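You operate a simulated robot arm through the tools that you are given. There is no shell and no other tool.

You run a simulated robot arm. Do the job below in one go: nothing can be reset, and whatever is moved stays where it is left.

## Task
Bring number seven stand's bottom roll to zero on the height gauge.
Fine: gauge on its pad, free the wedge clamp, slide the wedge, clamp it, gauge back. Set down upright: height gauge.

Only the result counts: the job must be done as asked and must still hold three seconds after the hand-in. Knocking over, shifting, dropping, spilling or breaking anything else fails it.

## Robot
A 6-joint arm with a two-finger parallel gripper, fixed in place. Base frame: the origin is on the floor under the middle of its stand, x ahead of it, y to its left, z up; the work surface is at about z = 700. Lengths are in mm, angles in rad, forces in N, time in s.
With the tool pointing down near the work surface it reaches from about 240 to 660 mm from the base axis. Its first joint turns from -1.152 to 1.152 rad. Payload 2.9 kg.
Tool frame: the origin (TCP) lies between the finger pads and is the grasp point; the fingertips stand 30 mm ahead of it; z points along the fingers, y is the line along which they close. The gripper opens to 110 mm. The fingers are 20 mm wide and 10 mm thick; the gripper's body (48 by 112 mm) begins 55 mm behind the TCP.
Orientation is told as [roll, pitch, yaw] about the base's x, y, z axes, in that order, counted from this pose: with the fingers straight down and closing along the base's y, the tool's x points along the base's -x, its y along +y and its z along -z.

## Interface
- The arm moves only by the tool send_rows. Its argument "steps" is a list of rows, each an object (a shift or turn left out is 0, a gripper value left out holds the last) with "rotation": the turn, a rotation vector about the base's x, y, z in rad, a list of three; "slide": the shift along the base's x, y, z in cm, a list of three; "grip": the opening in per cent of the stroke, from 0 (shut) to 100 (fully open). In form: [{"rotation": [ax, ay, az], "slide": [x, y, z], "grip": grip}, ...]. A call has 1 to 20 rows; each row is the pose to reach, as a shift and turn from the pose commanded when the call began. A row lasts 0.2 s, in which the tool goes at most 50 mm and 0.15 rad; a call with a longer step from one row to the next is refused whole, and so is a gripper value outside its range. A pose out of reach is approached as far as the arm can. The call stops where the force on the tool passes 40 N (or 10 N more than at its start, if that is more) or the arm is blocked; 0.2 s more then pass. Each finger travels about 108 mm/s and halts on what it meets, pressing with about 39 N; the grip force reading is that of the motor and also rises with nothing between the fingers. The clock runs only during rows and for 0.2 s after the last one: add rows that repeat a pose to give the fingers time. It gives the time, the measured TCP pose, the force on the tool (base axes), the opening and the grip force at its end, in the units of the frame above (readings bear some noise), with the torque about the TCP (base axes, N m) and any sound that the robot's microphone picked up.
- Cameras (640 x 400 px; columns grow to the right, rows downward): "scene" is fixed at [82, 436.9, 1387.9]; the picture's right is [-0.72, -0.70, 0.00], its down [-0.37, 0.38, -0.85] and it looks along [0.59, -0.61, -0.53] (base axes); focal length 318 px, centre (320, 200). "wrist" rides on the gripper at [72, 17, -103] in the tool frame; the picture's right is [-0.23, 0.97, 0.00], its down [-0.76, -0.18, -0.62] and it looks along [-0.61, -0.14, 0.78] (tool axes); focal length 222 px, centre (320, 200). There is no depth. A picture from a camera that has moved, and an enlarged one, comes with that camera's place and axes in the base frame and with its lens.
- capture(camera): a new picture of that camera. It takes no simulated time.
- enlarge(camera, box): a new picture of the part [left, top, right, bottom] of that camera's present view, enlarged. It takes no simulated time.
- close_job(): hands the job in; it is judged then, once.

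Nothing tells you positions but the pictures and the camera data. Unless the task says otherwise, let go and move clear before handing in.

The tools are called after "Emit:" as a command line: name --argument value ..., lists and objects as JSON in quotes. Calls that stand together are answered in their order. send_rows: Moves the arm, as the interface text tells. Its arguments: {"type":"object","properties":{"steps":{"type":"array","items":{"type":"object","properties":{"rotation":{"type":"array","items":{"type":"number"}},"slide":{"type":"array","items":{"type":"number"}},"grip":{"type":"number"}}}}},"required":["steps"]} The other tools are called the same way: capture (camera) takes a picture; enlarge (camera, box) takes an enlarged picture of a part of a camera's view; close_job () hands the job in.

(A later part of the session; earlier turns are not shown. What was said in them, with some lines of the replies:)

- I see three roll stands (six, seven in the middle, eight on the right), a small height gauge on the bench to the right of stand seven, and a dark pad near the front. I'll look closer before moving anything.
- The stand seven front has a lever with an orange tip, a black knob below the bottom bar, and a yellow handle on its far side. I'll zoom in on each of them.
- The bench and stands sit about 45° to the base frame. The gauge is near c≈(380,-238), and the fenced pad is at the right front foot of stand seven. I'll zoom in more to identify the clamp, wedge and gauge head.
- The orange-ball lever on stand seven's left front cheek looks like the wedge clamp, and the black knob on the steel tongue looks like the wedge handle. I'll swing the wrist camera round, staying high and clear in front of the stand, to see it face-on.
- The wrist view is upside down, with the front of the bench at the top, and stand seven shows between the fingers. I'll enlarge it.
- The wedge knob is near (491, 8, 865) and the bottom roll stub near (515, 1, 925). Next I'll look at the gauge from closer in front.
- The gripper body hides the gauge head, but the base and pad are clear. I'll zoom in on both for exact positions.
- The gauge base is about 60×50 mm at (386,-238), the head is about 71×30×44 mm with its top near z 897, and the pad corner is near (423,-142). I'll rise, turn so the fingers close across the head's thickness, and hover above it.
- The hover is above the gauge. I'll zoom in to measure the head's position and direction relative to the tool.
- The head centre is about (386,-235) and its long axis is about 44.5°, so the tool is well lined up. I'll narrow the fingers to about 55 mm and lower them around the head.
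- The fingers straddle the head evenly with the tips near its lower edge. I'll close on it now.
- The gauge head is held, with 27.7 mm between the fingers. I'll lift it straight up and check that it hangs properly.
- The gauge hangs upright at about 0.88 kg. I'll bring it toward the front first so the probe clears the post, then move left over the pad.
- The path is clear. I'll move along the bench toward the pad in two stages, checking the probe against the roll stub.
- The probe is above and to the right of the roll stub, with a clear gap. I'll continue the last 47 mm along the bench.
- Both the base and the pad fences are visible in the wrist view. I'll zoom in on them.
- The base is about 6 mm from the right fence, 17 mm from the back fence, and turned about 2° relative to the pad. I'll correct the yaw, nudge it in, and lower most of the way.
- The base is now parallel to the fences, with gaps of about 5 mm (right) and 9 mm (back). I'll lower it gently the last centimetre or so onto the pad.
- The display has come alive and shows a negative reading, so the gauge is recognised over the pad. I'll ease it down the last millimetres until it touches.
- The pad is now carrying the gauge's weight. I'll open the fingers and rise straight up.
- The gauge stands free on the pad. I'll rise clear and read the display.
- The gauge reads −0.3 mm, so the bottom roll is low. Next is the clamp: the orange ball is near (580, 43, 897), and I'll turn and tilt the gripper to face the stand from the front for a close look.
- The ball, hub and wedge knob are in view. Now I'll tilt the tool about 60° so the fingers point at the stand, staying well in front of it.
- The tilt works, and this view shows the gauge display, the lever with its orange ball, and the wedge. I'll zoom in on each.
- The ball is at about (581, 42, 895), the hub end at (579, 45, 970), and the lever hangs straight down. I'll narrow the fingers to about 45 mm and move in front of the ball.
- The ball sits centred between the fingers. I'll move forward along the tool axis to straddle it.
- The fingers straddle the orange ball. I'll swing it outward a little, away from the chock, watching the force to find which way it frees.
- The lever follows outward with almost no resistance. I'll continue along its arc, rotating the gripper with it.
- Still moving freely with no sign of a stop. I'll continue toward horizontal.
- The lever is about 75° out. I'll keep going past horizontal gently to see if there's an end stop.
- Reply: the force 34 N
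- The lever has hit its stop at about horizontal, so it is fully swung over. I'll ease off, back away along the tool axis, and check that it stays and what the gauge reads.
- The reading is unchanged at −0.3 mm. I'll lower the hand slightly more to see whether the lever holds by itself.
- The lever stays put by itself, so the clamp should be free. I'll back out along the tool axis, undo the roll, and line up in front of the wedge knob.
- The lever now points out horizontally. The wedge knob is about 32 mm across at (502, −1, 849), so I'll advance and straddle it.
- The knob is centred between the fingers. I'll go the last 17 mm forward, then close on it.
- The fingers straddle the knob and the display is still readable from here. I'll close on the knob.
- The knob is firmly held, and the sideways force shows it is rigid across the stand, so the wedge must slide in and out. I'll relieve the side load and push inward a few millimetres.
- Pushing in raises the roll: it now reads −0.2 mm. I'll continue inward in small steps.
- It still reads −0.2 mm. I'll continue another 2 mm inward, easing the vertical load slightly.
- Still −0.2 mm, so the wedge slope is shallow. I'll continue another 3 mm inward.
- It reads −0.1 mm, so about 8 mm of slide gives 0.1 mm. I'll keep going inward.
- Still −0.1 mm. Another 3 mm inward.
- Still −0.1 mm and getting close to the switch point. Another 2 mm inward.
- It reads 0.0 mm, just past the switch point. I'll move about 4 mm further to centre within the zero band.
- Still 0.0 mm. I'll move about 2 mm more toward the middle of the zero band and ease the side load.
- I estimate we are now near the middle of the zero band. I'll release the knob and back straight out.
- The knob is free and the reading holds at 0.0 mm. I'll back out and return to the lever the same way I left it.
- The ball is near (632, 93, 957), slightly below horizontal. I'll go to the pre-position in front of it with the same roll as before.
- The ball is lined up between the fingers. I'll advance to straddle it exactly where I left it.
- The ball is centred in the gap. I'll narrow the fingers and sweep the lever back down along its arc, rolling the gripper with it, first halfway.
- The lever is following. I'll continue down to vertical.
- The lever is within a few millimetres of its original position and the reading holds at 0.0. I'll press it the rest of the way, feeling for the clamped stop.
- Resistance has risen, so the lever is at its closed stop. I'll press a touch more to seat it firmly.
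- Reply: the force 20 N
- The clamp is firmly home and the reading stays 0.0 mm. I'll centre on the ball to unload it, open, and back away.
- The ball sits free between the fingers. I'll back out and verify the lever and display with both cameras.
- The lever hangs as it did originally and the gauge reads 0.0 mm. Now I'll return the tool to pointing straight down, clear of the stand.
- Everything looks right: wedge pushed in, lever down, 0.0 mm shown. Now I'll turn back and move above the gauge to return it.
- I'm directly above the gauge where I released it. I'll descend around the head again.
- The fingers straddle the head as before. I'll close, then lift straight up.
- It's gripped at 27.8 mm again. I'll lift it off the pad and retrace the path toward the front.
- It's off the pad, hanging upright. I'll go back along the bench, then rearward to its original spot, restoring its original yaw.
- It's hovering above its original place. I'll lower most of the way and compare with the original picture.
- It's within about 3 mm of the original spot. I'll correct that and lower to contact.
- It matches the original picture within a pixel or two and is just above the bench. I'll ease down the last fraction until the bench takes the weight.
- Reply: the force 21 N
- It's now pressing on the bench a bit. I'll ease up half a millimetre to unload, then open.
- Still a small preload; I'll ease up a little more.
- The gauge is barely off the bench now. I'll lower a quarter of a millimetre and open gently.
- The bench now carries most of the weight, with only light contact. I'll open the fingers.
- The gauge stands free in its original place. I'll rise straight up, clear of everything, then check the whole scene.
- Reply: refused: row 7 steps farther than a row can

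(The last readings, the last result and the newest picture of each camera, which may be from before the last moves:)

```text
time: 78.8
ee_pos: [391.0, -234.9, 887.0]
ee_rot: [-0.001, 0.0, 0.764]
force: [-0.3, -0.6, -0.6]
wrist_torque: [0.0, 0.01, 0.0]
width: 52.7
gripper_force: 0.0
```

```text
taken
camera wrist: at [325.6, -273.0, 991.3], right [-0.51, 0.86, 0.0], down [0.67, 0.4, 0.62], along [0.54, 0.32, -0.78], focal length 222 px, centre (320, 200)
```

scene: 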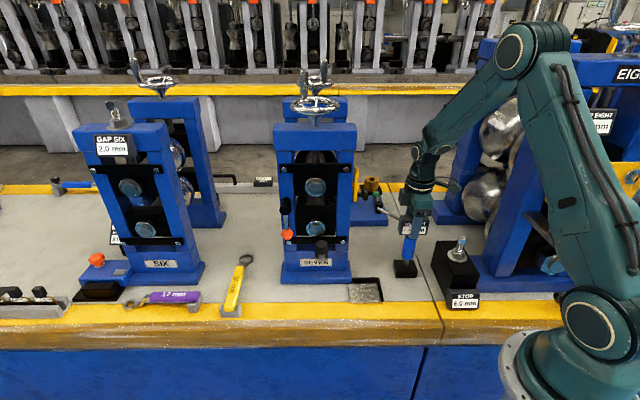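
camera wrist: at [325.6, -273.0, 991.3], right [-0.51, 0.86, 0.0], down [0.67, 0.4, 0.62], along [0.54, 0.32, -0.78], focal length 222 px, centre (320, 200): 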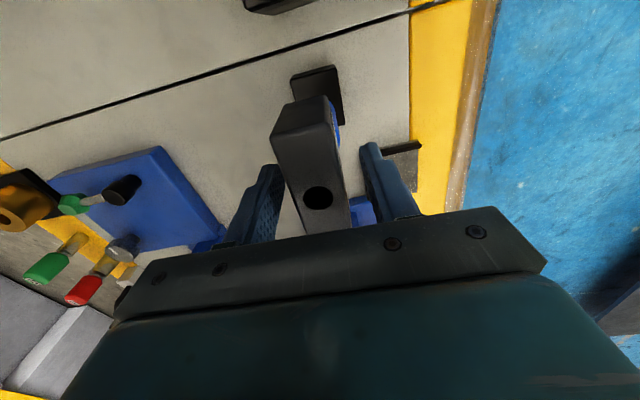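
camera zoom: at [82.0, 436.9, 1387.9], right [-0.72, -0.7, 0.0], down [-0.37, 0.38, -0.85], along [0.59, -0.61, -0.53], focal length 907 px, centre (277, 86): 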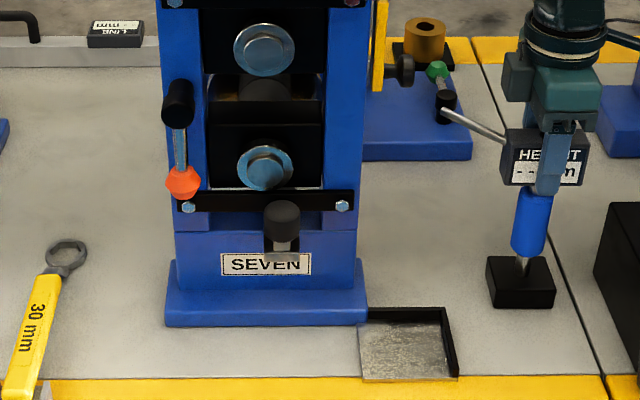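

That call was refused because one row stepped too far, so nothing moved. I'll send it again with smaller steps.

Emit:
send_rows --steps '[{"slide": [0, 0, 2]}, {"slide": [0, 0, 5]}, {"slide": [0, 0, 8.5]}, {"slide": [0, 0, 12]}, {"slide": [0, 0, 16]}, {"slide": [0, 0, 20]}, {"slide": [-1, 2, 23]}, {"slide": [-2, 4, 26]}, {"slide": [-3, 6, 28]}, {"slide": [-3, 6, 28]}, {"slide": [-3, 6, 28]}]'

Emit:
capture --camera "scene"

Emit:
enlarge --camera "scene" --box '[370, 205, 450, 285]'

Emit:
enlarge --camera "scene" --box '[260, 170, 410, 310]'

Emit:
capture --camera "wrist"

```text
time: 81.2
ee_pos: [358.8, -175.7, 1166.7]
ee_rot: [0.0, 0.001, 0.765]
force: [-1.0, 0.4, 1.1]
wrist_torque: [-0.03, 0.03, 0.01]
width: 52.8
gripper_force: 0.2
```

```text
taken
```

scene: 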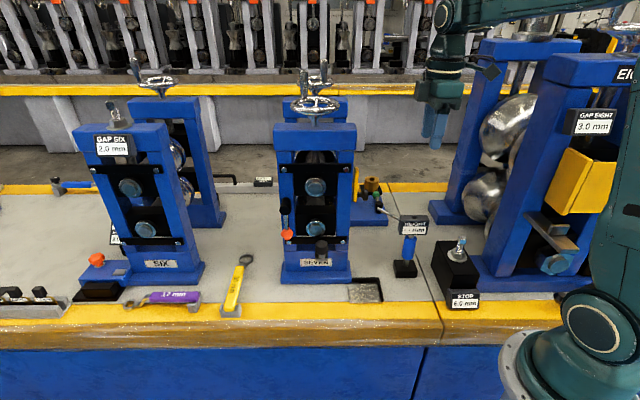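

```text
5.00 times, centred on (410, 245) of scene
camera zoom: at [82.0, 436.9, 1387.9], right [-0.72, -0.7, 0.0], down [-0.37, 0.38, -0.85], along [0.59, -0.61, -0.53], focal length 1588 px, centre (-130, -25)
```

zoom: 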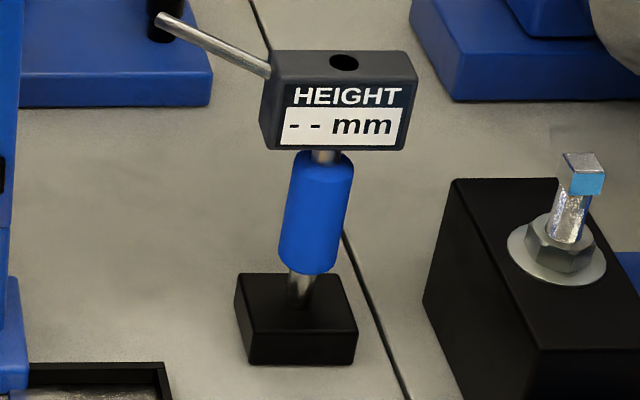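

```text
2.86 times, centred on (335, 240) of scene
camera zoom: at [82.0, 436.9, 1387.9], right [-0.72, -0.7, 0.0], down [-0.37, 0.38, -0.85], along [0.59, -0.61, -0.53], focal length 907 px, centre (277, 86)
```

zoom: 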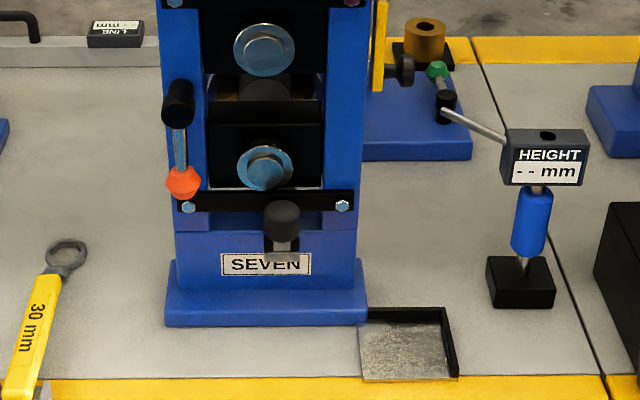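

```text
taken
camera wrist: at [294.2, -213.5, 1270.8], right [-0.51, 0.86, 0.0], down [0.67, 0.4, 0.62], along [0.54, 0.32, -0.78], focal length 222 px, centre (320, 200)
```

wrist: 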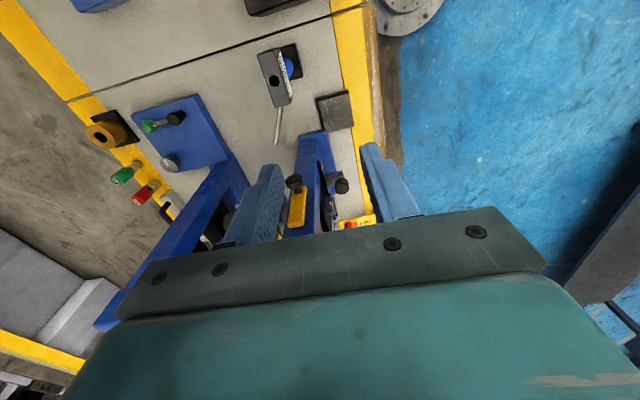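

Everything checks out:
- **Clamp lever:** back at exactly its original pixel position.
- **Wedge:** pushed in, and the gauge read 0.0 mm after clamping.
- **Gauge:** standing upright in its original place.
- **Arm:** clear of everything.

I'm handing the job in.

Emit:
close_job

```text
The job is handed in.
```

Stand seven's bottom roll now reads 0.0 mm on the height gauge, up from −0.3 mm at the start. I've handed the job in, but no result has come back yet.

- **Setting:** with the gauge on its pad, I swung the orange clamp lever out and pushed the wedge in about 25 mm. I aimed for the middle of the 0.0 range instead of stopping where the display first changed.
- **Clamp:** the lever is back in its starting position, pressed against its stop. The gauge still read 0.0 mm afterwards.
- **Gauge:** it is back upright, within about 3 mm of where it started. It shows "- -" again because it is off the pad.

The arm is clear of the bench, and nothing else looked moved in the final pictures.
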